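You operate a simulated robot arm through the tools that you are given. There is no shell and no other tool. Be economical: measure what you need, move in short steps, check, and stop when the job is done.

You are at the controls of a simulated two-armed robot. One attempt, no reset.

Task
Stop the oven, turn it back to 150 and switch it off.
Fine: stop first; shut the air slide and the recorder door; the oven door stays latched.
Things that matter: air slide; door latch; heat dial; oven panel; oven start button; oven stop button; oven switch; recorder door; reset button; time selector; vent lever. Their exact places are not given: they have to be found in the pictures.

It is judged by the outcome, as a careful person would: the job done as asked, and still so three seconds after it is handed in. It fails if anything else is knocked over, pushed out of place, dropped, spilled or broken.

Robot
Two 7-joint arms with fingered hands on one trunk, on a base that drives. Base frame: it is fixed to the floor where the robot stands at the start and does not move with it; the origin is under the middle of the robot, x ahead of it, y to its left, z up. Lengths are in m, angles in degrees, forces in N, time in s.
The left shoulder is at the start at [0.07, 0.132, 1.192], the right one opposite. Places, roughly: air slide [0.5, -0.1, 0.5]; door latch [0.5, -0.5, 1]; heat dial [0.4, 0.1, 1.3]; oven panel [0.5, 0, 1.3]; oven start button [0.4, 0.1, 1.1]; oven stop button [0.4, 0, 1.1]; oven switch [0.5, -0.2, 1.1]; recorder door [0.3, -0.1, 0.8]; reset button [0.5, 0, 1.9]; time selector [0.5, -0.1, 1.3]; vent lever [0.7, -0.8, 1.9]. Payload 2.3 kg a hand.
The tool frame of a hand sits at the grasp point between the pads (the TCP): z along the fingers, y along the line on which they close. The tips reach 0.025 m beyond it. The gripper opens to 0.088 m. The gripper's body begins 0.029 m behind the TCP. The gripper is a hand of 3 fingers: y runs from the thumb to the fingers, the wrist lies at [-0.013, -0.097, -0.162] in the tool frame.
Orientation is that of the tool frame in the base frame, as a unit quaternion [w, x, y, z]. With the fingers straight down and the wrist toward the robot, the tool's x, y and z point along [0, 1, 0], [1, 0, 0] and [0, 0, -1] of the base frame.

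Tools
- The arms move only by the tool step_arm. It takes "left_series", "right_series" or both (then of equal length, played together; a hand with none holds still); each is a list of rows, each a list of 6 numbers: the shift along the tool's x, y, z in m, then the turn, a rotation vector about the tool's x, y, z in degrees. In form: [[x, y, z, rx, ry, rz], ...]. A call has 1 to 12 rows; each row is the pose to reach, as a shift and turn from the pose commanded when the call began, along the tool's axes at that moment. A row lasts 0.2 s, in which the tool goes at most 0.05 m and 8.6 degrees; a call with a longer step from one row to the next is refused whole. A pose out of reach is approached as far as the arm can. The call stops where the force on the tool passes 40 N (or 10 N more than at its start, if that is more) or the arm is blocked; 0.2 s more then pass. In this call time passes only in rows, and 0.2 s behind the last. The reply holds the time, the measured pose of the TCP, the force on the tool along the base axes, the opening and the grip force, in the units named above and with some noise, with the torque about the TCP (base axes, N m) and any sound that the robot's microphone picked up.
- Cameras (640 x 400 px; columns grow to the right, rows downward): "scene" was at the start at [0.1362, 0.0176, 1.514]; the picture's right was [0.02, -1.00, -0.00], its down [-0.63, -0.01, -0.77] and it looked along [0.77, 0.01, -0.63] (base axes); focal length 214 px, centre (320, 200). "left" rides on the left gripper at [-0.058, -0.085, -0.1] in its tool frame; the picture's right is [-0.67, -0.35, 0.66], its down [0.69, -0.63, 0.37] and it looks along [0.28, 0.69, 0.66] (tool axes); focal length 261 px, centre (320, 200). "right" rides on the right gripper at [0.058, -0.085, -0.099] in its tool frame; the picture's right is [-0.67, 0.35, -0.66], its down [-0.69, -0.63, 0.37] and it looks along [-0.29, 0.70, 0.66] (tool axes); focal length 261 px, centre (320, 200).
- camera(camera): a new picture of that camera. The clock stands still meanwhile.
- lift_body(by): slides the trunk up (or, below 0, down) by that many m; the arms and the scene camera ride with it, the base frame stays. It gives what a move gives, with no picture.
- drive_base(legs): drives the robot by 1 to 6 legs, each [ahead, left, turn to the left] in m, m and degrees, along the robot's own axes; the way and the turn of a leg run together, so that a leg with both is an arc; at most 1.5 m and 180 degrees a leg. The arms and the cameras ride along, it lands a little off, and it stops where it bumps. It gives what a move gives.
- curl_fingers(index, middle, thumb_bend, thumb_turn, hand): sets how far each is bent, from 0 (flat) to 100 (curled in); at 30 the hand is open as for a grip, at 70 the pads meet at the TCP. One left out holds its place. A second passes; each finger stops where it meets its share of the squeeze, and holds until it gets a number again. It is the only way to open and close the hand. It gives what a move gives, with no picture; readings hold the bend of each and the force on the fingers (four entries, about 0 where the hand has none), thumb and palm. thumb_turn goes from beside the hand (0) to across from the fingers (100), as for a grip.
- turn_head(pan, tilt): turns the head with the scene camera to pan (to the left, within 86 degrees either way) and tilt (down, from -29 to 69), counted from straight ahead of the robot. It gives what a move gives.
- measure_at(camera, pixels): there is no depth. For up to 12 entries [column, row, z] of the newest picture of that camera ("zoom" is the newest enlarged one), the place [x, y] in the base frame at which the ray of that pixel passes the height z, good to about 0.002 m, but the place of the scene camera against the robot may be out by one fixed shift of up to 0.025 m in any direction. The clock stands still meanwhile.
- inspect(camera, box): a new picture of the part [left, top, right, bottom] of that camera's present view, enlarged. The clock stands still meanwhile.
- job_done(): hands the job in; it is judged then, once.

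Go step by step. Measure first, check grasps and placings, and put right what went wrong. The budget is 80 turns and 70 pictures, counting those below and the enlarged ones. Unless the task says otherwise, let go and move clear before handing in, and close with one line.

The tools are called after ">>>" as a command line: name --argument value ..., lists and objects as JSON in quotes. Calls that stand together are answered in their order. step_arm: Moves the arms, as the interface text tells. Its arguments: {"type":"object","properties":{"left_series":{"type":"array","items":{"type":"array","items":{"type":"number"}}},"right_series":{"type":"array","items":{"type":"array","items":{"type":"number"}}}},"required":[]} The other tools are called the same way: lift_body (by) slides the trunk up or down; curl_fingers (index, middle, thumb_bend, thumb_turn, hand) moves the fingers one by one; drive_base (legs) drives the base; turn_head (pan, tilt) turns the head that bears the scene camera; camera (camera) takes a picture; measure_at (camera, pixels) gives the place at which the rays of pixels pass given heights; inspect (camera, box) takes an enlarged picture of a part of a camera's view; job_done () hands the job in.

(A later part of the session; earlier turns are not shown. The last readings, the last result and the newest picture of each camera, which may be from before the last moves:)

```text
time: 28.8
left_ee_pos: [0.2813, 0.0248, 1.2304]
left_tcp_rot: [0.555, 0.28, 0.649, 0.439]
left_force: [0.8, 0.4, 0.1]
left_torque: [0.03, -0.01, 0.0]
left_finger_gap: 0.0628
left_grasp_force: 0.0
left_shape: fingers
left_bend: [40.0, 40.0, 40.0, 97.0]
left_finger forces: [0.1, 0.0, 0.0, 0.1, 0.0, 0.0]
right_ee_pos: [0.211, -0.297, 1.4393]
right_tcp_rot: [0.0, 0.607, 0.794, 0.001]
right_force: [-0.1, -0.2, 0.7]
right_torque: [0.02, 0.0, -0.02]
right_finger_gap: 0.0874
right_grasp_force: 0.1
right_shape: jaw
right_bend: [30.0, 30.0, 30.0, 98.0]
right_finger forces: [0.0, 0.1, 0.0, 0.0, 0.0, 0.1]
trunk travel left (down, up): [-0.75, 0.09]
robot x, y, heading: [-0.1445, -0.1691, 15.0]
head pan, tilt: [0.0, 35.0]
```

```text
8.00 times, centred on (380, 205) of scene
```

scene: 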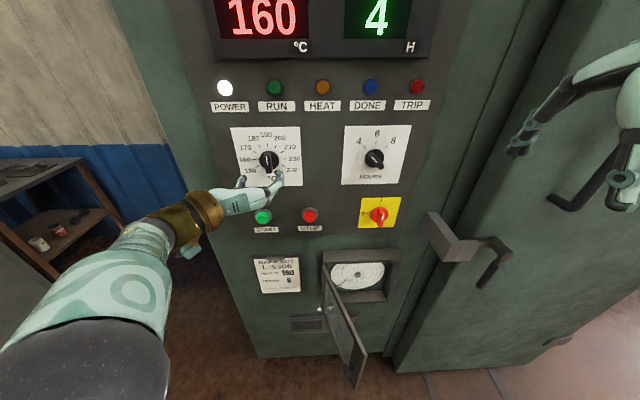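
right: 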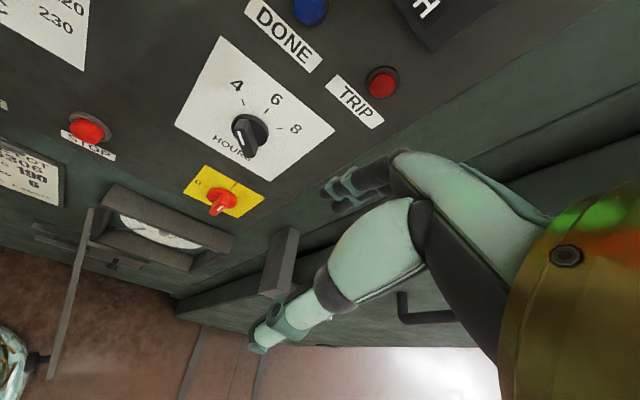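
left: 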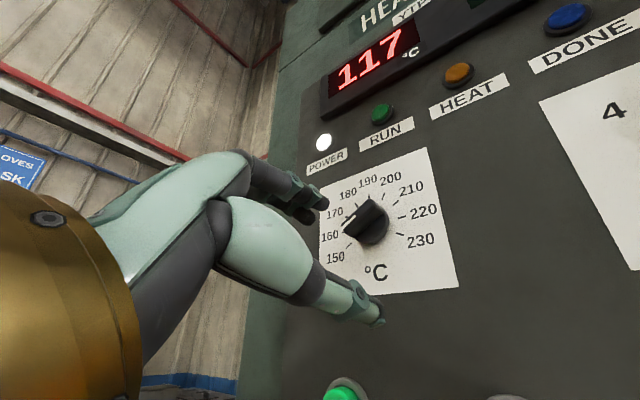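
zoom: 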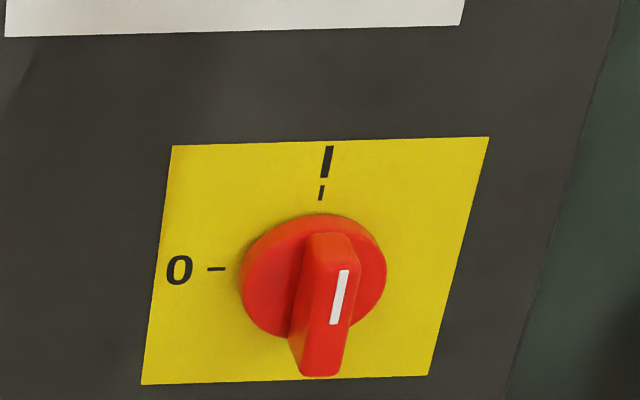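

Left view agrees: bar slope 43° against tick line 42°, so the dial is at 150. Next the switch (red bar upright at I), with the same left-hand motion: shift the base 0.15 m right and roll the hand back.

>>> drive_base --legs '[[0, -0.15, 0]]'

>>> step_arm --left_series '[[0, 0, 0, 0, 0, 8.4], [0, 0, 0, 0, 0, 16.8], [0, 0, 0, 0, 0, 25.2], [0, 0, 0, 0, 0, 33.6], [0, 0, 0, 0, 0, 42], [0, 0, 0, 0, 0, 50.4], [0, 0, 0, 0, 0, 58.8], [0, 0, 0, 0, 0, 67.2], [0, 0, 0, 0, 0, 75.6], [0, 0, 0, 0, 0, 84], [0, 0, 0, 0, 0, 92.4], [0, 0, 0, 0, 0, 100.8]]'

>>> step_arm --left_series '[[0, 0, 0, 0, 0, 8.5], [0, 0, 0, 0, 0, 17.5]]'

>>> camera --camera "scene"

>>> camera --camera "left"

```text
time: 30.1
left_ee_pos: [0.3178, -0.1113, 1.2312]
left_tcp_rot: [0.554, 0.277, 0.651, 0.439]
left_force: [0.5, -0.1, -0.1]
left_torque: [-0.03, 0.02, -0.01]
left_finger_gap: 0.0636
left_grasp_force: 0.0
left_shape: fingers
left_bend: [40.0, 40.0, 40.0, 97.0]
left_finger forces: [0.1, 0.0, 0.0, 0.0, 0.0, 0.0]
right_ee_pos: [0.2463, -0.4336, 1.4401]
right_tcp_rot: [0.001, 0.606, 0.795, 0.0]
right_force: [-0.6, 1.3, 0.0]
right_torque: [-0.04, 0.0, 0.01]
right_finger_gap: 0.0876
right_grasp_force: 0.1
right_shape: jaw
right_bend: [30.0, 30.0, 30.0, 98.0]
right_finger forces: [0.0, 0.0, 0.1, 0.0, 0.0, 0.1]
trunk travel left (down, up): [-0.75, 0.09]
robot x, y, heading: [-0.1108, -0.3108, 15.4]
head pan, tilt: [0.0, 35.0]
```

```text
time: 32.7
left_ee_pos: [0.3158, -0.1105, 1.2335]
left_tcp_rot: [0.016, 0.676, 0.209, 0.707]
left_force: [0.1, 0.5, 0.5]
left_torque: [0.0, 0.01, -0.02]
left_finger_gap: 0.0634
left_grasp_force: 0.1
left_shape: fingers
left_bend: [40.0, 40.0, 40.0, 97.0]
left_finger forces: [0.0, 0.1, 0.0, 0.1, 0.0, 0.0]
right_ee_pos: [0.2474, -0.4378, 1.4396]
right_tcp_rot: [0.001, 0.606, 0.795, 0.001]
right_force: [0.0, 0.1, 0.0]
right_torque: [-0.02, 0.02, -0.01]
right_finger_gap: 0.0874
right_grasp_force: 0.1
right_shape: jaw
right_bend: [30.0, 30.0, 30.0, 98.0]
right_finger forces: [0.0, 0.0, 0.1, 0.1, 0.0, 0.1]
trunk travel left (down, up): [-0.75, 0.09]
robot x, y, heading: [-0.1128, -0.3104, 15.5]
head pan, tilt: [0.0, 35.0]
```

```text
refused: row 2 steps farther than a row can; nothing moved
```

```text
37 pictures are left
```

scene: 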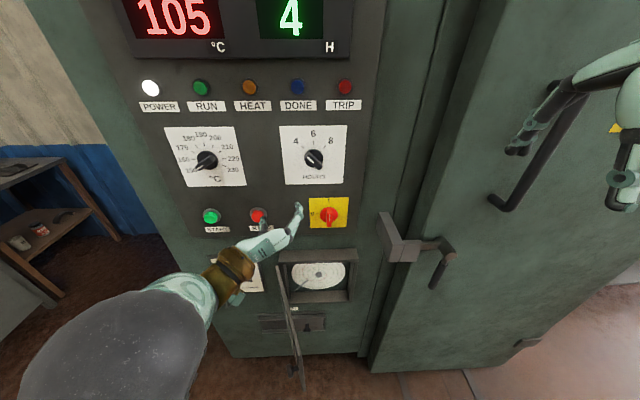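

```text
36 pictures are left
```

left: 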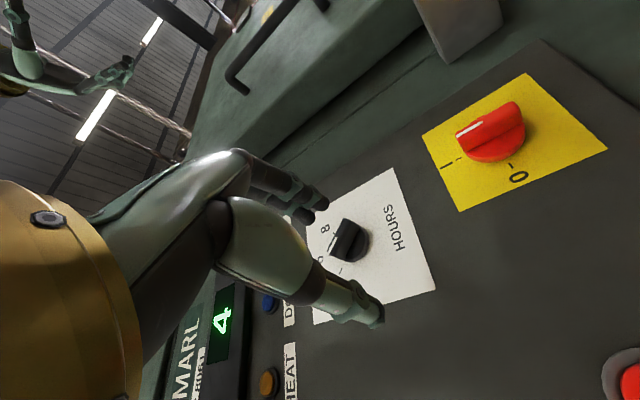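

The refused call moved nothing. I'll finish the roll, then shift right 0.10 m and down 0.10 m to stand in front of the switch.

>>> step_arm --left_series '[[0, 0, 0, 0, 0, 6], [0, 0, 0, 0, 0, 12], [0, 0, 0, 0, 0, 17.5]]'

>>> step_arm --left_series '[[-0.025, 0.025, 0, 0, 0, 0], [-0.05, 0.05, 0, 0, 0, 0], [-0.075, 0.075, 0, 0, 0, 0], [-0.1, 0.1, 0, 0, 0, 0]]'

>>> camera --camera "scene"

>>> camera --camera "left"

```text
time: 33.5
left_ee_pos: [0.3157, -0.113, 1.2331]
left_tcp_rot: [-0.091, 0.7, 0.098, 0.702]
left_force: [-0.1, -0.1, 0.4]
left_torque: [0.01, 0.0, 0.0]
left_finger_gap: 0.0632
left_grasp_force: 0.1
left_shape: fingers
left_bend: [40.0, 40.0, 40.0, 97.0]
left_finger forces: [0.1, 0.0, 0.0, 0.1, 0.1, 0.0]
right_ee_pos: [0.2477, -0.4381, 1.4406]
right_tcp_rot: [0.001, 0.606, 0.795, 0.001]
right_force: [-0.4, 0.4, -0.5]
right_torque: [-0.03, 0.02, 0.0]
right_finger_gap: 0.0876
right_grasp_force: 0.1
right_shape: jaw
right_bend: [30.0, 30.0, 30.0, 98.0]
right_finger forces: [0.1, 0.0, 0.0, 0.0, 0.0, 0.1]
trunk travel left (down, up): [-0.75, 0.09]
robot x, y, heading: [-0.1099, -0.3119, 15.3]
head pan, tilt: [0.0, 35.0]
```

```text
time: 34.5
left_ee_pos: [0.3495, -0.202, 1.1407]
left_tcp_rot: [-0.091, 0.697, 0.115, 0.702]
left_force: [0.7, 0.8, 0.1]
left_torque: [-0.02, -0.03, 0.0]
left_finger_gap: 0.0632
left_grasp_force: 0.1
left_shape: fingers
left_bend: [40.0, 40.0, 40.0, 97.0]
left_finger forces: [0.0, 0.0, 0.0, 0.0, 0.1, 0.0]
right_ee_pos: [0.2496, -0.4372, 1.4391]
right_tcp_rot: [0.0, 0.607, 0.795, 0.001]
right_force: [-0.3, 1.2, -0.3]
right_torque: [0.0, -0.03, -0.01]
right_finger_gap: 0.0875
right_grasp_force: 0.1
right_shape: jaw
right_bend: [30.0, 30.0, 30.0, 98.0]
right_finger forces: [0.0, 0.1, 0.0, 0.0, 0.0, 0.0]
trunk travel left (down, up): [-0.75, 0.09]
robot x, y, heading: [-0.1146, -0.3098, 15.2]
head pan, tilt: [0.0, 35.0]
```

```text
35 pictures are left
```

scene: 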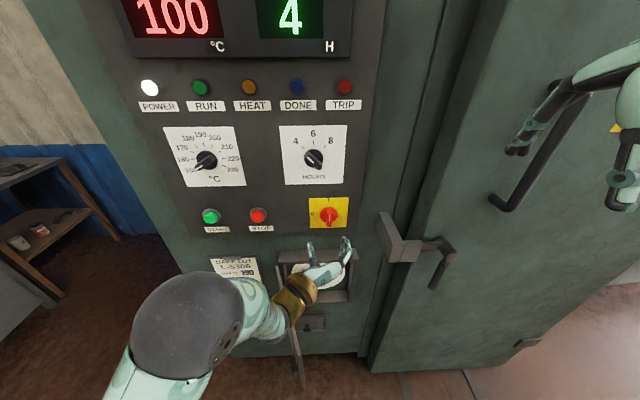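

```text
34 pictures are left
```

left: 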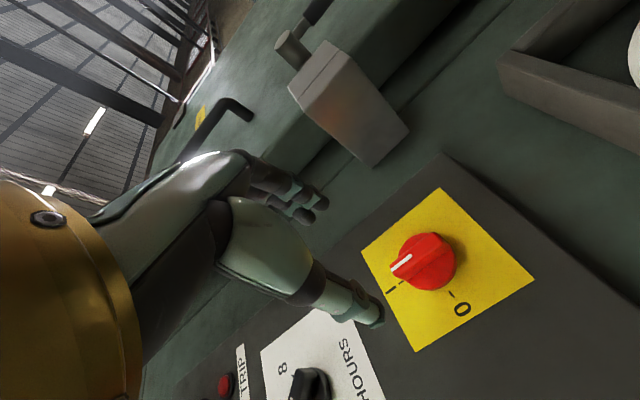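

The pose has lagged slightly (near a limit). I'll measure the switch knob at left (425,262).

>>> measure_at --camera "left" --pixels '[[425, 262, 1.11], [425, 262, 1.12], [425, 262, 1.13], [425, 262, 1.14]]'

>>> measure_at --camera "scene" --pixels '[[330, 216, 1.11], [330, 216, 1.12], [330, 216, 1.13], [330, 216, 1.14]]'

>>> inspect --camera "scene" --box '[280, 190, 380, 252]'

```text
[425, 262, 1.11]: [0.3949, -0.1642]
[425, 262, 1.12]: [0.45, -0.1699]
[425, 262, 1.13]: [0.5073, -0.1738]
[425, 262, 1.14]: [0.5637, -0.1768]
```

```text
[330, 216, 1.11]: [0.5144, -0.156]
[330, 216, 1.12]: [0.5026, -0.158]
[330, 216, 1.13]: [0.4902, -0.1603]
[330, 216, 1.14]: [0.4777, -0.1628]
```

```text
6.40 times, centred on (330, 221) of scene
```

zoom: 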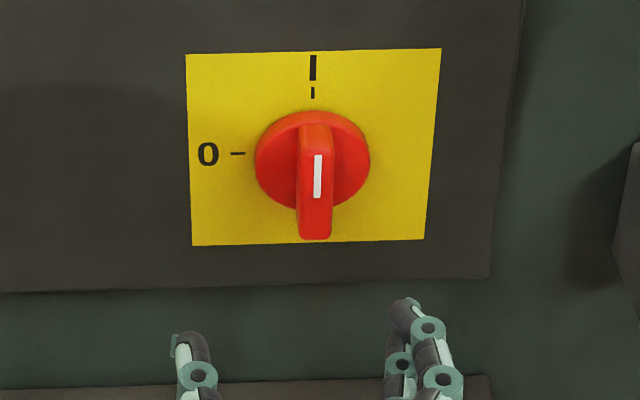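

The switch is at about (0.470, -0.171, 1.127), 0.124 m ahead of the TCP and in line laterally. I'll advance 0.085 m and go slightly down.

>>> step_arm --left_series '[[-0.004, 0, 0.03, 0, 0, 0], [-0.008, 0, 0.06, 0, 0, 0], [-0.008, 0, 0.075, 0, 0, 0], [-0.008, 0, 0.085, 0, 0, 0]]'

>>> inspect --camera "scene" --box '[280, 190, 380, 252]'

>>> camera --camera "left"

```text
time: 35.5
left_ee_pos: [0.4283, -0.1885, 1.1223]
left_tcp_rot: [-0.094, 0.702, 0.094, 0.7]
left_force: [0.4, 0.8, 0.4]
left_torque: [0.0, 0.02, 0.03]
left_finger_gap: 0.063
left_grasp_force: 0.1
left_shape: fingers
left_bend: [40.0, 40.0, 40.0, 97.0]
left_finger forces: [0.0, 0.0, 0.0, 0.0, 0.0, 0.0]
right_ee_pos: [0.2479, -0.4381, 1.4405]
right_tcp_rot: [0.001, 0.607, 0.795, 0.0]
right_force: [-0.3, 0.6, 0.8]
right_torque: [0.0, -0.02, 0.0]
right_finger_gap: 0.0876
right_grasp_force: 0.1
right_shape: jaw
right_bend: [30.0, 30.0, 30.0, 98.0]
right_finger forces: [0.0, 0.0, 0.0, 0.0, 0.0, 0.1]
trunk travel left (down, up): [-0.75, 0.09]
robot x, y, heading: [-0.1103, -0.3097, 15.2]
head pan, tilt: [0.0, 35.0]
```

```text
6.40 times, centred on (330, 221) of scene
```

zoom: 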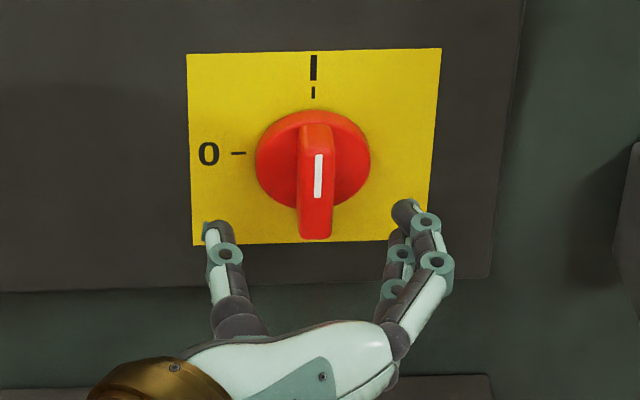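

```text
31 pictures are left
```

left: 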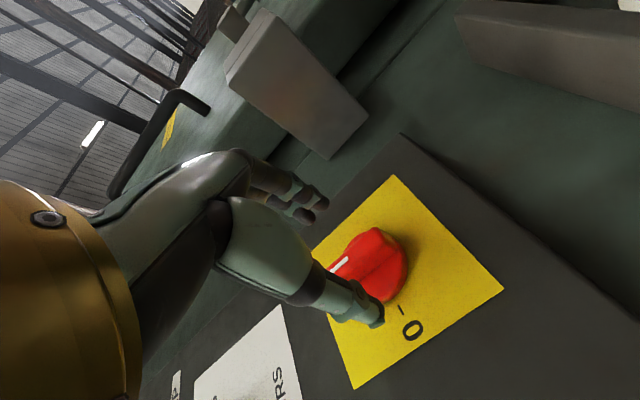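

Pose reached cleanly. Compared with the dial grip, I'm a few mm short and low, so I'll advance 8 mm, rise 5 mm and close.

>>> step_arm --left_series '[[0.005, 0, 0.008, 0, 0, 0]]'

>>> curl_fingers --hand "left" --index 68 --middle 68 --thumb_bend 68

>>> inspect --camera "scene" --box '[280, 190, 380, 252]'

```text
time: 35.9
left_ee_pos: [0.4353, -0.185, 1.1289]
left_tcp_rot: [-0.094, 0.701, 0.095, 0.701]
left_force: [-0.6, 0.1, 0.4]
left_torque: [-0.04, 0.03, 0.0]
left_finger_gap: 0.0634
left_grasp_force: 0.0
left_shape: fingers
left_bend: [40.0, 40.0, 40.0, 97.0]
left_finger forces: [0.0, 0.0, 0.0, 0.1, 0.0, 0.0]
right_ee_pos: [0.2483, -0.4377, 1.4398]
right_tcp_rot: [0.001, 0.607, 0.795, -0.001]
right_force: [0.3, 0.2, -0.1]
right_torque: [-0.01, 0.01, -0.03]
right_finger_gap: 0.0878
right_grasp_force: 0.0
right_shape: jaw
right_bend: [30.0, 30.0, 30.0, 98.0]
right_finger forces: [0.1, 0.0, 0.1, 0.1, 0.0, 0.0]
trunk travel left (down, up): [-0.75, 0.09]
robot x, y, heading: [-0.1141, -0.3056, 15.5]
head pan, tilt: [0.0, 35.0]
```

```text
time: 36.9
left_ee_pos: [0.4341, -0.1859, 1.1284]
left_tcp_rot: [-0.094, 0.701, 0.095, 0.701]
left_force: [-0.2, -0.1, -0.4]
left_torque: [-0.04, 0.01, -0.01]
left_finger_gap: 0.003
left_grasp_force: 0.1
left_shape: fingers
left_bend: [68.0, 68.0, 68.0, 97.0]
left_finger forces: [0.0, 0.0, 0.0, 0.1, 0.1, 0.0]
right_ee_pos: [0.2483, -0.437, 1.441]
right_tcp_rot: [0.002, 0.607, 0.795, 0.001]
right_force: [0.3, 0.0, 1.0]
right_torque: [0.01, 0.02, 0.01]
right_finger_gap: 0.0878
right_grasp_force: 0.2
right_shape: jaw
right_bend: [30.0, 30.0, 30.0, 98.0]
right_finger forces: [0.0, 0.0, 0.0, 0.0, 0.0, 0.0]
trunk travel left (down, up): [-0.75, 0.09]
robot x, y, heading: [-0.1115, -0.3081, 15.6]
head pan, tilt: [0.0, 35.0]
```

```text
6.40 times, centred on (330, 221) of scene
```

zoom: 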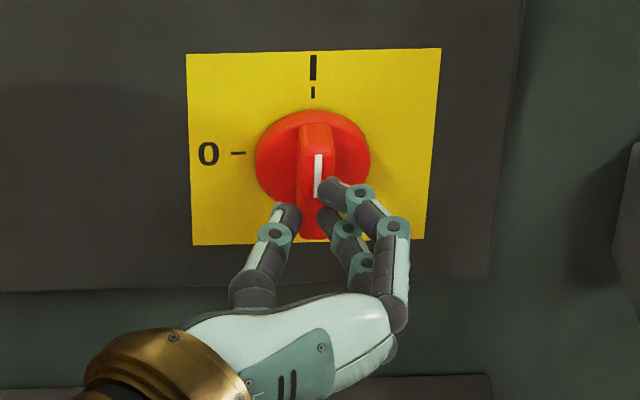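

No grip force: the fingers closed just in front of the bar. I'll open, go 12 mm deeper and 3 mm up, and close again.

>>> curl_fingers --hand "left" --index 48 --middle 48 --thumb_bend 48

>>> step_arm --left_series '[[0.003, 0, 0.006, 0, 0, 0], [0.003, 0, 0.012, 0, 0, 0]]'

>>> curl_fingers --hand "left" --index 68 --middle 68 --thumb_bend 68

>>> inspect --camera "scene" --box '[280, 190, 380, 252]'

```text
time: 37.9
left_ee_pos: [0.4341, -0.1857, 1.1289]
left_tcp_rot: [-0.094, 0.701, 0.095, 0.701]
left_force: [-0.6, -0.8, 0.2]
left_torque: [-0.04, 0.01, 0.01]
left_finger_gap: 0.0454
left_grasp_force: 0.1
left_shape: fingers
left_bend: [48.0, 48.0, 48.0, 97.0]
left_finger forces: [0.0, 0.2, 0.0, 0.1, 0.1, 0.0]
right_ee_pos: [0.2485, -0.4368, 1.4409]
right_tcp_rot: [0.0, 0.607, 0.795, 0.0]
right_force: [-0.7, 0.0, 0.6]
right_torque: [-0.03, 0.01, 0.0]
right_finger_gap: 0.0874
right_grasp_force: 0.1
right_shape: jaw
right_bend: [30.0, 30.0, 30.0, 98.0]
right_finger forces: [0.0, 0.1, 0.0, 0.0, 0.1, 0.0]
trunk travel left (down, up): [-0.75, 0.09]
robot x, y, heading: [-0.1106, -0.3096, 15.2]
head pan, tilt: [0.0, 35.0]
```

```text
time: 38.5
left_ee_pos: [0.4453, -0.1814, 1.1304]
left_tcp_rot: [-0.093, 0.701, 0.095, 0.701]
left_force: [-0.2, -0.4, -0.5]
left_torque: [0.01, -0.01, 0.0]
left_finger_gap: 0.0455
left_grasp_force: 0.1
left_shape: fingers
left_bend: [48.0, 48.0, 48.0, 97.0]
left_finger forces: [0.0, 0.1, 0.1, 0.0, 0.0, 0.1]
right_ee_pos: [0.2479, -0.4371, 1.4406]
right_tcp_rot: [0.001, 0.606, 0.795, 0.0]
right_force: [-0.4, 0.1, 0.6]
right_torque: [-0.01, 0.01, 0.02]
right_finger_gap: 0.0876
right_grasp_force: 0.0
right_shape: jaw
right_bend: [30.0, 30.0, 30.0, 98.0]
right_finger forces: [0.1, 0.0, 0.1, 0.0, 0.0, 0.1]
trunk travel left (down, up): [-0.75, 0.09]
robot x, y, heading: [-0.1145, -0.3103, 15.3]
head pan, tilt: [0.0, 35.0]
```

```text
time: 39.5
left_ee_pos: [0.4476, -0.184, 1.1313]
left_tcp_rot: [-0.094, 0.701, 0.094, 0.701]
left_force: [2.4, -3.7, 0.0]
left_torque: [0.01, -0.01, -0.11]
left_finger_gap: 0.0096
left_grasp_force: 3.5
left_shape: fingers
left_bend: [64.0, 65.0, 66.0, 97.0]
left_finger forces: [3.2, 3.1, 0.0, 0.0, 1.2, 0.0]
right_ee_pos: [0.2495, -0.4402, 1.4386]
right_tcp_rot: [0.0, 0.607, 0.795, 0.001]
right_force: [0.0, 0.3, -0.5]
right_torque: [0.03, 0.0, 0.0]
right_finger_gap: 0.0881
right_grasp_force: 0.0
right_shape: jaw
right_bend: [30.0, 30.0, 30.0, 98.0]
right_finger forces: [0.0, 0.1, 0.0, 0.0, 0.0, 0.0]
trunk travel left (down, up): [-0.75, 0.09]
robot x, y, heading: [-0.1165, -0.3073, 15.2]
head pan, tilt: [0.0, 35.0]
```

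```text
6.40 times, centred on (330, 221) of scene
```

zoom: 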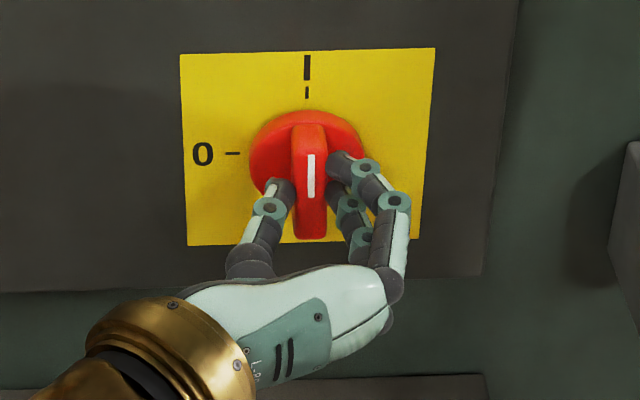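

Now the bar is held (gap 0.0096). I'll firm up the grip and turn 90° counter-clockwise.

>>> curl_fingers --hand "left" --index 76 --middle 76 --thumb_bend 76

>>> step_arm --left_series '[[0, 0, 0, 0, 0, -8.2], [0, 0, 0, 0, 0, -16.4], [0, 0, 0, 0, 0, -24.6], [0, 0, 0, 0, 0, -32.8], [0, 0, 0, 0, 0, -41], [0, 0, 0, 0, 0, -49.2], [0, 0, 0, 0, 0, -57.4], [0, 0, 0, 0, 0, -65.6], [0, 0, 0, 0, 0, -73.8], [0, 0, 0, 0, 0, -82], [0, 0, 0, 0, 0, -90]]'

>>> inspect --camera "scene" --box '[280, 190, 380, 252]'

```text
time: 40.5
left_ee_pos: [0.4479, -0.1849, 1.1316]
left_tcp_rot: [-0.094, 0.701, 0.094, 0.7]
left_force: [6.0, -4.8, 5.0]
left_torque: [0.06, -0.06, -0.04]
left_finger_gap: 0.0074
left_grasp_force: 12.9
left_shape: fingers
left_bend: [71.0, 65.0, 68.0, 97.0]
left_finger forces: [8.4, 7.9, 0.0, 0.1, 9.3, 0.0]
right_ee_pos: [0.2499, -0.4405, 1.4388]
right_tcp_rot: [-0.001, 0.607, 0.795, 0.001]
right_force: [-0.2, -0.2, 0.2]
right_torque: [0.03, 0.0, 0.01]
right_finger_gap: 0.0878
right_grasp_force: 0.0
right_shape: jaw
right_bend: [30.0, 30.0, 30.0, 98.0]
right_finger forces: [0.0, 0.0, 0.0, 0.0, 0.0, 0.0]
trunk travel left (down, up): [-0.75, 0.09]
robot x, y, heading: [-0.1128, -0.3083, 15.3]
head pan, tilt: [0.0, 35.0]
```

```text
time: 42.9
left_ee_pos: [0.4445, -0.1798, 1.131]
left_tcp_rot: [0.43, 0.427, 0.565, 0.56]
left_force: [-3.0, 5.0, -4.6]
left_torque: [0.15, 0.15, 0.1]
left_finger_gap: 0.0072
left_grasp_force: 11.6
left_shape: fingers
left_bend: [72.0, 73.0, 64.0, 98.0]
left_finger forces: [2.9, 6.1, 0.0, 0.0, 14.3, 0.0]
right_ee_pos: [0.2474, -0.4352, 1.44]
right_tcp_rot: [0.002, 0.606, 0.795, 0.0]
right_force: [-0.2, -0.1, -0.1]
right_torque: [0.0, 0.0, 0.0]
right_finger_gap: 0.0877
right_grasp_force: 0.0
right_shape: jaw
right_bend: [30.0, 30.0, 30.0, 98.0]
right_finger forces: [0.0, 0.0, 0.1, 0.0, 0.0, 0.1]
trunk travel left (down, up): [-0.75, 0.09]
robot x, y, heading: [-0.1145, -0.3139, 15.3]
head pan, tilt: [0.0, 35.0]
```

```text
6.40 times, centred on (330, 221) of scene
```

zoom: 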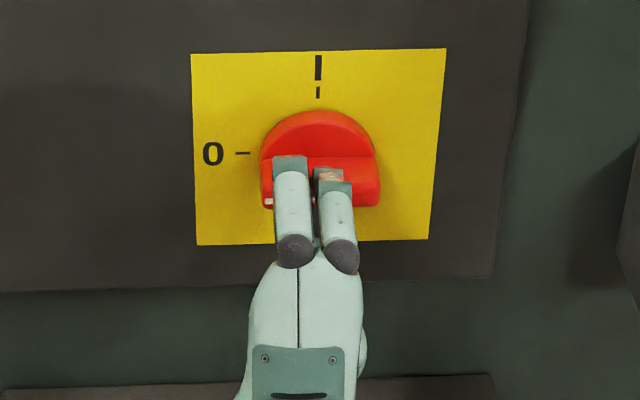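

The bar lies horizontal with its mark to the left, toward 0. I'll release, back off and check.

>>> curl_fingers --hand "left" --index 40 --middle 40 --thumb_bend 40

>>> step_arm --left_series '[[0, 0, -0.04, 0, 0, 0], [0, 0, -0.08, 0, 0, 0], [0, 0, -0.12, 0, 0, 0], [0.04, 0, -0.14, 0, 0, 0], [0.08, 0, -0.15, 0, 0, 0], [0.12, 0, -0.15, 0, 0, 0], [0.16, 0, -0.15, 0, 0, 0]]'

>>> turn_head --pan 0 --tilt 50

>>> camera --camera "scene"

```text
time: 43.9
left_ee_pos: [0.4458, -0.183, 1.1319]
left_tcp_rot: [0.429, 0.428, 0.563, 0.562]
left_force: [0.1, -0.5, 0.3]
left_torque: [0.02, 0.02, 0.02]
left_finger_gap: 0.0631
left_grasp_force: 0.1
left_shape: fingers
left_bend: [40.0, 40.0, 40.0, 98.0]
left_finger forces: [0.0, 0.1, 0.1, 0.0, 0.0, 0.0]
right_ee_pos: [0.248, -0.4384, 1.4399]
right_tcp_rot: [0.0, 0.607, 0.795, 0.0]
right_force: [-0.6, 0.1, 0.8]
right_torque: [-0.01, 0.01, 0.0]
right_finger_gap: 0.0873
right_grasp_force: 0.3
right_shape: jaw
right_bend: [30.0, 30.0, 30.0, 98.0]
right_finger forces: [0.0, 0.0, 0.0, 0.1, 0.1, 0.0]
trunk travel left (down, up): [-0.75, 0.09]
robot x, y, heading: [-0.1096, -0.3127, 15.1]
head pan, tilt: [0.0, 35.0]
```

```text
time: 45.5
left_ee_pos: [0.328, -0.0539, 1.162]
left_tcp_rot: [0.429, 0.428, 0.564, 0.56]
left_force: [-0.1, 0.2, 0.5]
left_torque: [0.02, 0.05, -0.01]
left_finger_gap: 0.0632
left_grasp_force: 0.1
left_shape: fingers
left_bend: [40.0, 40.0, 40.0, 98.0]
left_finger forces: [0.0, 0.1, 0.0, 0.1, 0.1, 0.1]
left hand out of reach, approached as far as the arm can: row 3, 4, 5, 6, 7
right_ee_pos: [0.2477, -0.4372, 1.4405]
right_tcp_rot: [0.001, 0.606, 0.795, 0.0]
right_force: [-0.5, 0.7, -0.3]
right_torque: [0.0, 0.03, 0.01]
right_finger_gap: 0.0876
right_grasp_force: 0.0
right_shape: jaw
right_bend: [30.0, 30.0, 30.0, 98.0]
right_finger forces: [0.1, 0.0, 0.0, 0.0, 0.0, 0.0]
trunk travel left (down, up): [-0.75, 0.09]
robot x, y, heading: [-0.113, -0.3147, 15.2]
head pan, tilt: [0.0, 35.0]
```

```text
time: 46.3
left_ee_pos: [0.3286, -0.0555, 1.1609]
left_tcp_rot: [0.429, 0.429, 0.564, 0.561]
left_force: [1.1, -0.4, 0.3]
left_torque: [-0.01, 0.01, -0.02]
left_finger_gap: 0.0632
left_grasp_force: 0.1
left_shape: fingers
left_bend: [40.0, 40.0, 40.0, 98.0]
left_finger forces: [0.0, 0.1, 0.1, 0.1, 0.1, 0.1]
right_ee_pos: [0.2479, -0.4377, 1.4403]
right_tcp_rot: [0.002, 0.607, 0.795, 0.0]
right_force: [0.2, 0.5, -0.1]
right_torque: [0.01, -0.01, -0.02]
right_finger_gap: 0.0877
right_grasp_force: 0.1
right_shape: jaw
right_bend: [30.0, 30.0, 30.0, 98.0]
right_finger forces: [0.0, 0.0, 0.1, 0.0, 0.0, 0.0]
trunk travel left (down, up): [-0.75, 0.09]
robot x, y, heading: [-0.1126, -0.3146, 15.3]
head pan, tilt: [0.0, 50.0]
```

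```text
27 pictures are left
```

scene: 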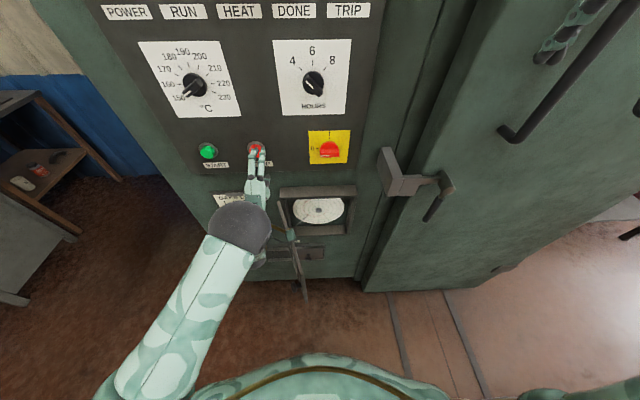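

Switch bar is horizontal at (330,150). Now for a closer look at the recorder door, air slide and switch.

>>> inspect --camera "scene" --box '[220, 180, 400, 310]'

>>> inspect --camera "scene" --box '[290, 125, 370, 175]'

```text
3.08 times, centred on (310, 245) of scene
```

zoom: 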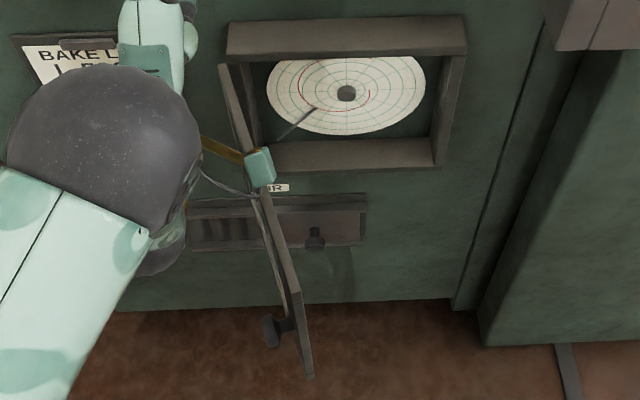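

```text
8.00 times, centred on (330, 150) of scene
```

zoom: 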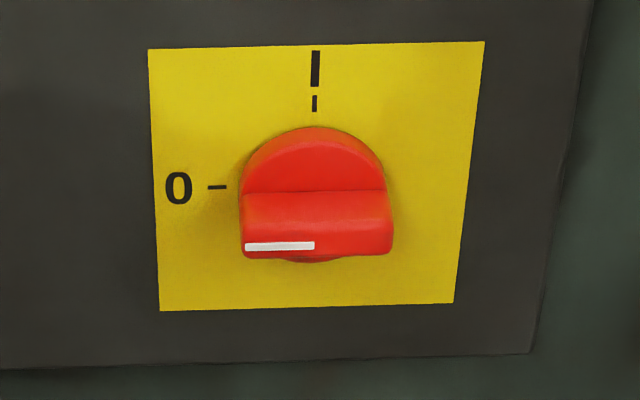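

The switch is at 0. The recorder door is hinged on its left edge and stands open about 90°, with a knob on its left face at zoom (270,330). The air slide has its plate at the right, knob at zoom (315,238), and open grille at the left. I'll measure these.

>>> measure_at --camera "scene" --pixels '[[308, 257, 0.7], [308, 257, 0.8], [268, 252, 0.75], [294, 287, 0.75], [294, 287, 0.85], [303, 274, 0.85], [303, 274, 0.95], [306, 302, 0.75], [306, 302, 0.85], [280, 198, 1.0], [289, 237, 0.8], [289, 237, 0.9]]'

>>> lift_body --by -0.25

>>> turn_head --pan 0 --tilt 40

>>> camera --camera "scene"

>>> camera --camera "left"

```text
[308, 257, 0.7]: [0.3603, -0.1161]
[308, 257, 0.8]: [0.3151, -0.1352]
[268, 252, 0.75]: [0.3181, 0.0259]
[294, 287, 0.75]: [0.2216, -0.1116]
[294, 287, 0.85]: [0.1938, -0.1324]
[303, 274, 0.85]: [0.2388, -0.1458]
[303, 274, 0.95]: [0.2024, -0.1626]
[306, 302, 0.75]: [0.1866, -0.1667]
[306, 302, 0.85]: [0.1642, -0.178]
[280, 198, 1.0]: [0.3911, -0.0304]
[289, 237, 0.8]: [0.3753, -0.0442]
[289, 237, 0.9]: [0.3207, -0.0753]
```

```text
time: 47.5
left_ee_pos: [0.3261, -0.0581, 1.0702]
left_tcp_rot: [0.441, 0.422, 0.559, 0.561]
left_force: [-4.3, -3.2, 12.5]
left_torque: [-1.6, 1.77, -0.2]
left_finger_gap: 0.0633
left_grasp_force: 0.0
left_shape: fingers
left_bend: [40.0, 40.0, 40.0, 98.0]
left_finger forces: [0.1, 0.1, 0.0, 0.1, 0.0, 0.1]
right_ee_pos: [0.2439, -0.4389, 1.343]
right_tcp_rot: [0.002, 0.607, 0.795, 0.002]
right_force: [0.4, 0.0, 0.4]
right_torque: [0.0, -0.02, 0.01]
right_finger_gap: 0.0876
right_grasp_force: 0.1
right_shape: jaw
right_bend: [30.0, 30.0, 30.0, 98.0]
right_finger forces: [0.0, 0.0, 0.1, 0.0, 0.1, 0.1]
trunk travel left (down, up): [-0.652, 0.188]
robot x, y, heading: [-0.1124, -0.311, 15.3]
head pan, tilt: [0.0, 50.0]
stopped: the force on the tool passed its limit at 93 N (the readings are from after the stop); the commanded pose is now the measured one
```

```text
time: 48.2
left_ee_pos: [0.326, -0.0567, 1.0698]
left_tcp_rot: [0.439, 0.422, 0.56, 0.562]
left_force: [-2.2, -1.7, 5.3]
left_torque: [-0.69, 0.73, -0.06]
left_finger_gap: 0.0634
left_grasp_force: 0.0
left_shape: fingers
left_bend: [40.0, 40.0, 40.0, 98.0]
left_finger forces: [0.1, 0.0, 0.0, 0.0, 0.0, 0.1]
right_ee_pos: [0.2464, -0.4388, 1.3432]
right_tcp_rot: [0.001, 0.607, 0.795, 0.002]
right_force: [-0.4, -0.4, -0.6]
right_torque: [0.02, 0.0, 0.0]
right_finger_gap: 0.0876
right_grasp_force: 0.1
right_shape: jaw
right_bend: [30.0, 30.0, 30.0, 98.0]
right_finger forces: [0.1, 0.0, 0.0, 0.0, 0.1, 0.0]
trunk travel left (down, up): [-0.652, 0.188]
robot x, y, heading: [-0.1106, -0.3136, 15.0]
head pan, tilt: [0.0, 40.0]
```

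```text
24 pictures are left
```

scene: 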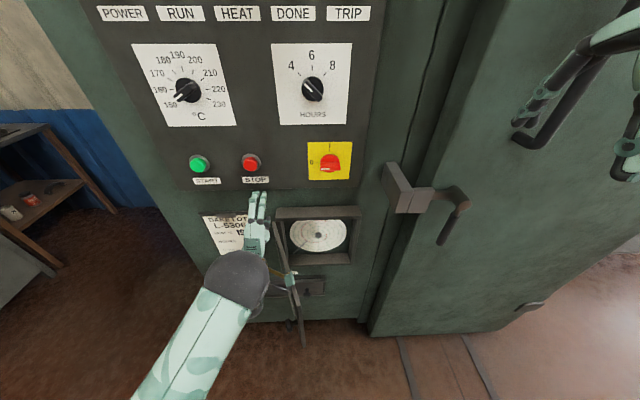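

```text
23 pictures are left
```

left: 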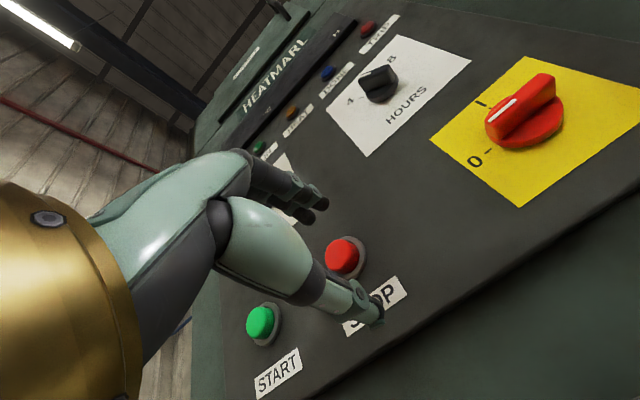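

The hand's underside came down on the open door's top edge. I'll lift back off, then move the left hand well to the left before lowering.

>>> lift_body --by 0.05

>>> step_arm --left_series '[[0.03, 0.01, 0, 0, 0, 0], [0.06, 0.01, 0, 0, 0, 0], [0.09, 0.01, 0, 0, 0, 0], [0.12, 0.01, 0, 0, 0, 0], [0.15, 0.01, 0, 0, 0, 0]]'

>>> inspect --camera "scene" --box '[180, 180, 420, 360]'

```text
time: 49.2
left_ee_pos: [0.328, -0.0553, 1.1187]
left_tcp_rot: [0.439, 0.423, 0.56, 0.561]
left_force: [-0.6, -0.5, 0.4]
left_torque: [0.04, -0.01, 0.02]
left_finger_gap: 0.0634
left_grasp_force: 0.0
left_shape: fingers
left_bend: [40.0, 40.0, 40.0, 98.0]
left_finger forces: [0.0, 0.0, 0.1, 0.1, 0.0, 0.1]
right_ee_pos: [0.2503, -0.4371, 1.392]
right_tcp_rot: [0.001, 0.607, 0.795, 0.0]
right_force: [-1.4, 0.0, -0.1]
right_torque: [0.02, 0.02, -0.01]
right_finger_gap: 0.0877
right_grasp_force: 0.1
right_shape: jaw
right_bend: [30.0, 30.0, 30.0, 98.0]
right_finger forces: [0.0, 0.0, 0.0, 0.0, 0.0, 0.1]
trunk travel left (down, up): [-0.702, 0.138]
robot x, y, heading: [-0.115, -0.3117, 15.2]
head pan, tilt: [0.0, 40.0]
```

```text
time: 50.4
left_ee_pos: [0.2898, 0.0907, 1.125]
left_tcp_rot: [0.44, 0.423, 0.56, 0.56]
left_force: [0.0, 0.6, -0.5]
left_torque: [0.03, -0.01, -0.01]
left_finger_gap: 0.0631
left_grasp_force: 0.1
left_shape: fingers
left_bend: [40.0, 40.0, 40.0, 98.0]
left_finger forces: [0.0, 0.1, 0.0, 0.0, 0.0, 0.0]
right_ee_pos: [0.2486, -0.4356, 1.392]
right_tcp_rot: [0.001, 0.607, 0.795, 0.0]
right_force: [0.2, -0.3, -0.5]
right_torque: [0.01, 0.0, 0.01]
right_finger_gap: 0.0875
right_grasp_force: 0.0
right_shape: jaw
right_bend: [30.0, 30.0, 30.0, 98.0]
right_finger forces: [0.0, 0.1, 0.0, 0.1, 0.0, 0.1]
trunk travel left (down, up): [-0.702, 0.138]
robot x, y, heading: [-0.1107, -0.3088, 15.3]
head pan, tilt: [0.0, 40.0]
```

```text
2.22 times, centred on (300, 270) of scene
```

zoom: 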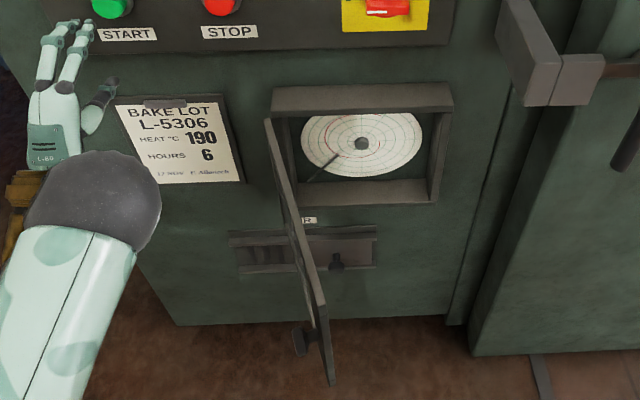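

The door is undisturbed. I'll back the base 0.15 m for elbow room, close the left fingers into a prod, and lower the trunk 0.25 m with the hand clear on the left.

>>> drive_base --legs '[[-0.15, 0, 0]]'

>>> curl_fingers --hand "left" --index 70 --middle 70 --thumb_bend 70

>>> lift_body --by -0.25

>>> camera --camera "scene"

>>> camera --camera "left"

```text
time: 51.7
left_ee_pos: [0.1491, 0.0542, 1.1236]
left_tcp_rot: [0.437, 0.422, 0.562, 0.561]
left_force: [-0.5, 0.3, 0.3]
left_torque: [0.03, 0.03, -0.01]
left_finger_gap: 0.0632
left_grasp_force: 0.0
left_shape: fingers
left_bend: [40.0, 40.0, 40.0, 98.0]
left_finger forces: [0.0, 0.1, 0.1, 0.0, 0.1, 0.1]
right_ee_pos: [0.1109, -0.472, 1.3907]
right_tcp_rot: [0.0, 0.605, 0.797, 0.0]
right_force: [0.1, 0.7, -0.3]
right_torque: [0.01, 0.01, 0.0]
right_finger_gap: 0.0877
right_grasp_force: 0.0
right_shape: jaw
right_bend: [30.0, 30.0, 30.0, 98.0]
right_finger forces: [0.0, 0.0, 0.1, 0.0, 0.0, 0.0]
trunk travel left (down, up): [-0.702, 0.138]
robot x, y, heading: [-0.2549, -0.3529, 15.6]
head pan, tilt: [0.0, 40.0]
```

```text
time: 52.7
left_ee_pos: [0.1456, 0.0524, 1.1247]
left_tcp_rot: [0.438, 0.422, 0.561, 0.562]
left_force: [0.1, 1.3, -0.2]
left_torque: [0.0, 0.0, 0.02]
left_finger_gap: 0.0
left_grasp_force: 0.1
left_shape: fingers
left_bend: [70.0, 70.0, 70.0, 98.0]
left_finger forces: [0.0, 0.1, 0.0, 0.1, 0.1, 0.0]
right_ee_pos: [0.1073, -0.4739, 1.3915]
right_tcp_rot: [0.001, 0.605, 0.797, 0.0]
right_force: [0.5, 0.5, 0.1]
right_torque: [0.01, 0.0, -0.01]
right_finger_gap: 0.0876
right_grasp_force: 0.0
right_shape: jaw
right_bend: [30.0, 30.0, 30.0, 98.0]
right_finger forces: [0.0, 0.0, 0.0, 0.0, 0.1, 0.1]
trunk travel left (down, up): [-0.702, 0.138]
robot x, y, heading: [-0.2548, -0.3483, 15.5]
head pan, tilt: [0.0, 40.0]
```

```text
time: 55.3
left_ee_pos: [0.1449, 0.0515, 0.8761]
left_tcp_rot: [0.437, 0.422, 0.561, 0.562]
left_force: [0.2, 0.7, -0.8]
left_torque: [-0.01, -0.01, -0.02]
left_finger_gap: 0.0
left_grasp_force: 0.0
left_shape: fingers
left_bend: [70.0, 70.0, 70.0, 98.0]
left_finger forces: [0.1, 0.0, 0.0, 0.0, 0.1, 0.1]
right_ee_pos: [0.1072, -0.474, 1.1424]
right_tcp_rot: [0.002, 0.605, 0.797, 0.0]
right_force: [0.1, 0.1, 0.1]
right_torque: [0.0, -0.02, 0.02]
right_finger_gap: 0.0877
right_grasp_force: 0.0
right_shape: jaw
right_bend: [30.0, 30.0, 30.0, 98.0]
right_finger forces: [0.1, 0.1, 0.0, 0.1, 0.0, 0.0]
trunk travel left (down, up): [-0.452, 0.388]
robot x, y, heading: [-0.2559, -0.3491, 15.7]
head pan, tilt: [0.0, 40.0]
```

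```text
21 pictures are left
```

scene: 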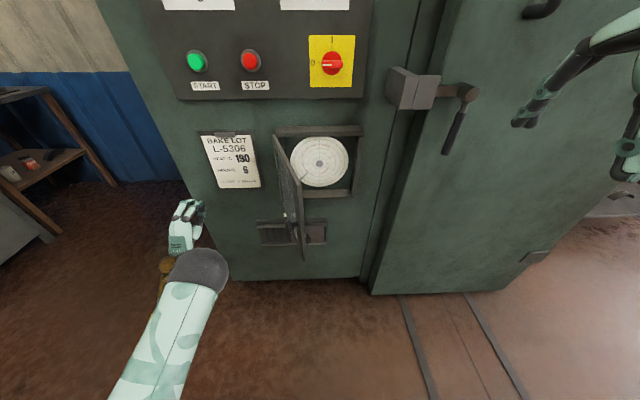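

```text
20 pictures are left
```

left: 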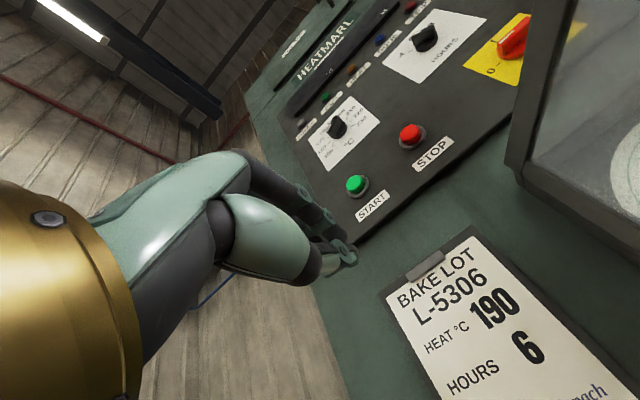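

Hand is clear at left. I'll triangulate the door's top-left hinge corner, which is at scene (275,135) and left (514,165).

>>> measure_at --camera "scene" --pixels '[[275, 135, 0.95], [275, 135, 1.05], [250, 61, 1.133], [301, 180, 0.95], [301, 180, 1.05], [304, 262, 0.75], [304, 262, 0.85], [317, 229, 0.65], [317, 229, 0.75]]'

>>> measure_at --camera "left" --pixels '[[514, 165, 0.95], [514, 165, 1.0], [514, 165, 1.05]]'

>>> inspect --camera "scene" --box '[240, 115, 400, 275]'

```text
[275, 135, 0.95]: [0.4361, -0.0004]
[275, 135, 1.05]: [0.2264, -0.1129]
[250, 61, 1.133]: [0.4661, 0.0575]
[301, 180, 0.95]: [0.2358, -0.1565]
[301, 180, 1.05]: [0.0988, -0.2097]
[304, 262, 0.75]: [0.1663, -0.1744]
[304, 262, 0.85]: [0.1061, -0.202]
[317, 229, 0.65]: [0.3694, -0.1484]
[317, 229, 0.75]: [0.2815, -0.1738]
```

```text
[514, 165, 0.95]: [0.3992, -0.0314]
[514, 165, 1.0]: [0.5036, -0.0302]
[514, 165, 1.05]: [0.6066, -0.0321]
```

```text
2.50 times, centred on (320, 195) of scene
```

zoom: 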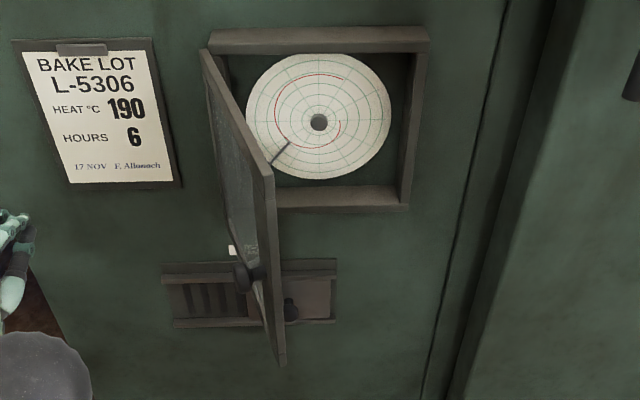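

The hinge's top corner is near (0.405, -0.031, 0.953) and the door is about 0.25 m wide, open about 70°. I'll go to its left face and start pushing it right along an arc.

>>> step_arm --left_series '[[-0.04, -0.01, 0.015, 0, 0, 0], [-0.08, -0.026, 0.03, 0, 0, 0], [-0.12, -0.026, 0.05, 0, 0, 0], [-0.153, -0.026, 0.0655, 0, 0, 0], [-0.17, -0.026, 0.0655, 0, 0, 0], [-0.185, -0.026, 0.0655, 0, 0, 0], [-0.208, -0.026, 0.076, 0, 0, 0], [-0.2285, -0.026, 0.086, 0, 0, 0]]'

>>> inspect --camera "scene" --box '[200, 115, 400, 275]'

```text
time: 57.1
left_ee_pos: [0.2895, -0.1451, 0.8557]
left_tcp_rot: [0.438, 0.422, 0.561, 0.562]
left_force: [-1.0, -0.1, -0.4]
left_torque: [0.02, 0.05, -0.01]
left_finger_gap: 0.0001
left_grasp_force: 0.0
left_shape: fingers
left_bend: [70.0, 70.0, 70.0, 98.0]
left_finger forces: [0.0, 0.0, 0.1, 0.0, 0.0, 0.0]
right_ee_pos: [0.1076, -0.475, 1.1432]
right_tcp_rot: [0.002, 0.604, 0.797, 0.0]
right_force: [-0.3, 0.1, -0.8]
right_torque: [0.01, 0.04, 0.02]
right_finger_gap: 0.0875
right_grasp_force: 0.0
right_shape: jaw
right_bend: [30.0, 30.0, 30.0, 98.0]
right_finger forces: [0.0, 0.1, 0.0, 0.1, 0.0, 0.0]
trunk travel left (down, up): [-0.452, 0.388]
robot x, y, heading: [-0.2556, -0.3487, 15.4]
head pan, tilt: [0.0, 40.0]
```

```text
2.50 times, centred on (300, 195) of scene
```

zoom: 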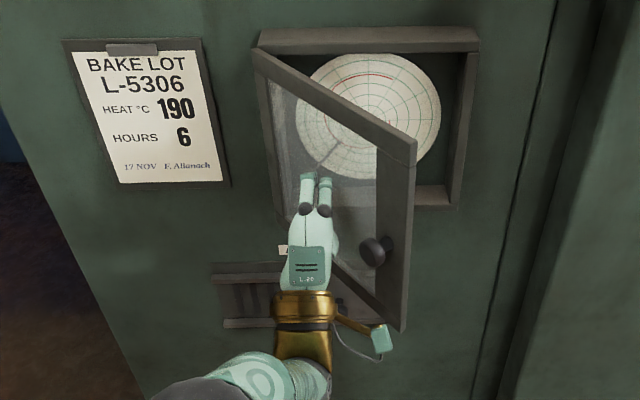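

The door is swinging shut (about 45° now). I'll continue along the arc and finish with gentle small forward steps.

>>> step_arm --left_series '[[-0.018, 0, 0.019, 0, 0, 0], [-0.0375, 0, 0.038, 0, 0, 0], [-0.047, 0, 0.057, 0, 0, 0], [-0.0555, 0, 0.076, 0, 0, 0], [-0.0585, 0, 0.09, 0, 0, 0], [-0.061, 0, 0.1, 0, 0, 0], [-0.0615, 0, 0.108, 0, 0, 0], [-0.0615, 0, 0.114, 0, 0, 0]]'

>>> inspect --camera "scene" --box '[200, 115, 400, 275]'

```text
time: 58.9
left_ee_pos: [0.3429, -0.1717, 0.8697]
left_tcp_rot: [0.437, 0.422, 0.561, 0.562]
left_force: [0.6, 0.8, 1.1]
left_torque: [0.01, 0.01, 0.02]
left_finger_gap: 0.0001
left_grasp_force: 0.1
left_shape: fingers
left_bend: [70.0, 70.0, 70.0, 98.0]
left_finger forces: [0.0, 0.1, 0.1, 0.0, 0.0, 0.0]
left hand out of reach, approached as far as the arm can: row 3, 4, 5, 6, 7, 8
right_ee_pos: [0.1063, -0.475, 1.1407]
right_tcp_rot: [0.0, 0.604, 0.797, 0.0]
right_force: [-0.2, 0.2, 0.4]
right_torque: [0.03, 0.02, -0.01]
right_finger_gap: 0.0876
right_grasp_force: 0.1
right_shape: jaw
right_bend: [30.0, 30.0, 30.0, 98.0]
right_finger forces: [0.0, 0.1, 0.2, 0.1, 0.1, 0.1]
trunk travel left (down, up): [-0.452, 0.388]
robot x, y, heading: [-0.2545, -0.3526, 15.9]
head pan, tilt: [0.0, 40.0]
```

```text
2.50 times, centred on (300, 195) of scene
```

zoom: 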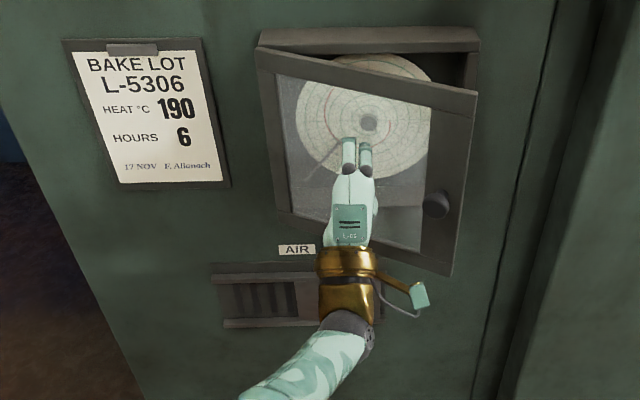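

The arm ran out of reach with the door about 20° open. I'll draw the hand back, drive ahead 0.1 m, and look.

>>> step_arm --left_series '[[0, 0, -0.04, 0, 0, 0], [0, -0.01, -0.08, 0, 0, 0], [0, -0.01, -0.12, 0, 0, 0], [0, -0.01, -0.15, 0, 0, 0]]'

>>> drive_base --legs '[[0.1, 0, 0]]'

>>> inspect --camera "scene" --box '[180, 130, 420, 330]'

```text
time: 59.9
left_ee_pos: [0.2165, -0.2064, 0.8597]
left_tcp_rot: [0.438, 0.422, 0.561, 0.561]
left_force: [0.2, -0.7, -0.2]
left_torque: [-0.02, 0.0, 0.0]
left_finger_gap: 0.0
left_grasp_force: 0.1
left_shape: fingers
left_bend: [70.0, 70.0, 70.0, 98.0]
left_finger forces: [0.0, 0.0, 0.0, 0.0, 0.0, 0.0]
left hand out of reach, approached as far as the arm can: row 4
right_ee_pos: [0.1069, -0.4744, 1.1414]
right_tcp_rot: [0.002, 0.604, 0.797, 0.001]
right_force: [-0.4, 0.1, -1.2]
right_torque: [0.01, 0.01, 0.01]
right_finger_gap: 0.0876
right_grasp_force: 0.1
right_shape: jaw
right_bend: [30.0, 30.0, 30.0, 98.0]
right_finger forces: [0.0, 0.0, 0.0, 0.0, 0.0, 0.2]
trunk travel left (down, up): [-0.452, 0.388]
robot x, y, heading: [-0.2543, -0.3491, 15.3]
head pan, tilt: [0.0, 40.0]
```

```text
time: 61.0
left_ee_pos: [0.3105, -0.1806, 0.86]
left_tcp_rot: [0.438, 0.421, 0.561, 0.562]
left_force: [-0.1, -0.7, 0.2]
left_torque: [-0.05, 0.01, -0.01]
left_finger_gap: 0.0
left_grasp_force: 0.1
left_shape: fingers
left_bend: [70.0, 70.0, 70.0, 98.0]
left_finger forces: [0.1, 0.0, 0.1, 0.0, 0.0, 0.0]
right_ee_pos: [0.2021, -0.449, 1.142]
right_tcp_rot: [0.002, 0.605, 0.797, 0.0]
right_force: [-0.2, -0.3, 0.4]
right_torque: [0.0, -0.02, -0.02]
right_finger_gap: 0.0877
right_grasp_force: 0.1
right_shape: jaw
right_bend: [30.0, 30.0, 30.0, 98.0]
right_finger forces: [0.0, 0.0, 0.1, 0.1, 0.0, 0.1]
trunk travel left (down, up): [-0.452, 0.388]
robot x, y, heading: [-0.1547, -0.3217, 15.6]
head pan, tilt: [0.0, 40.0]
```

```text
2.00 times, centred on (300, 230) of scene
```

zoom: 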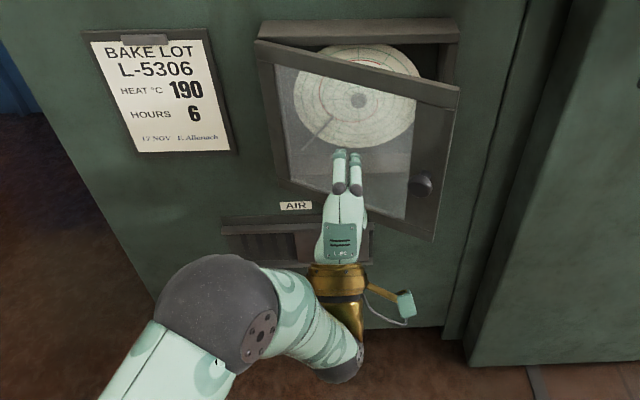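

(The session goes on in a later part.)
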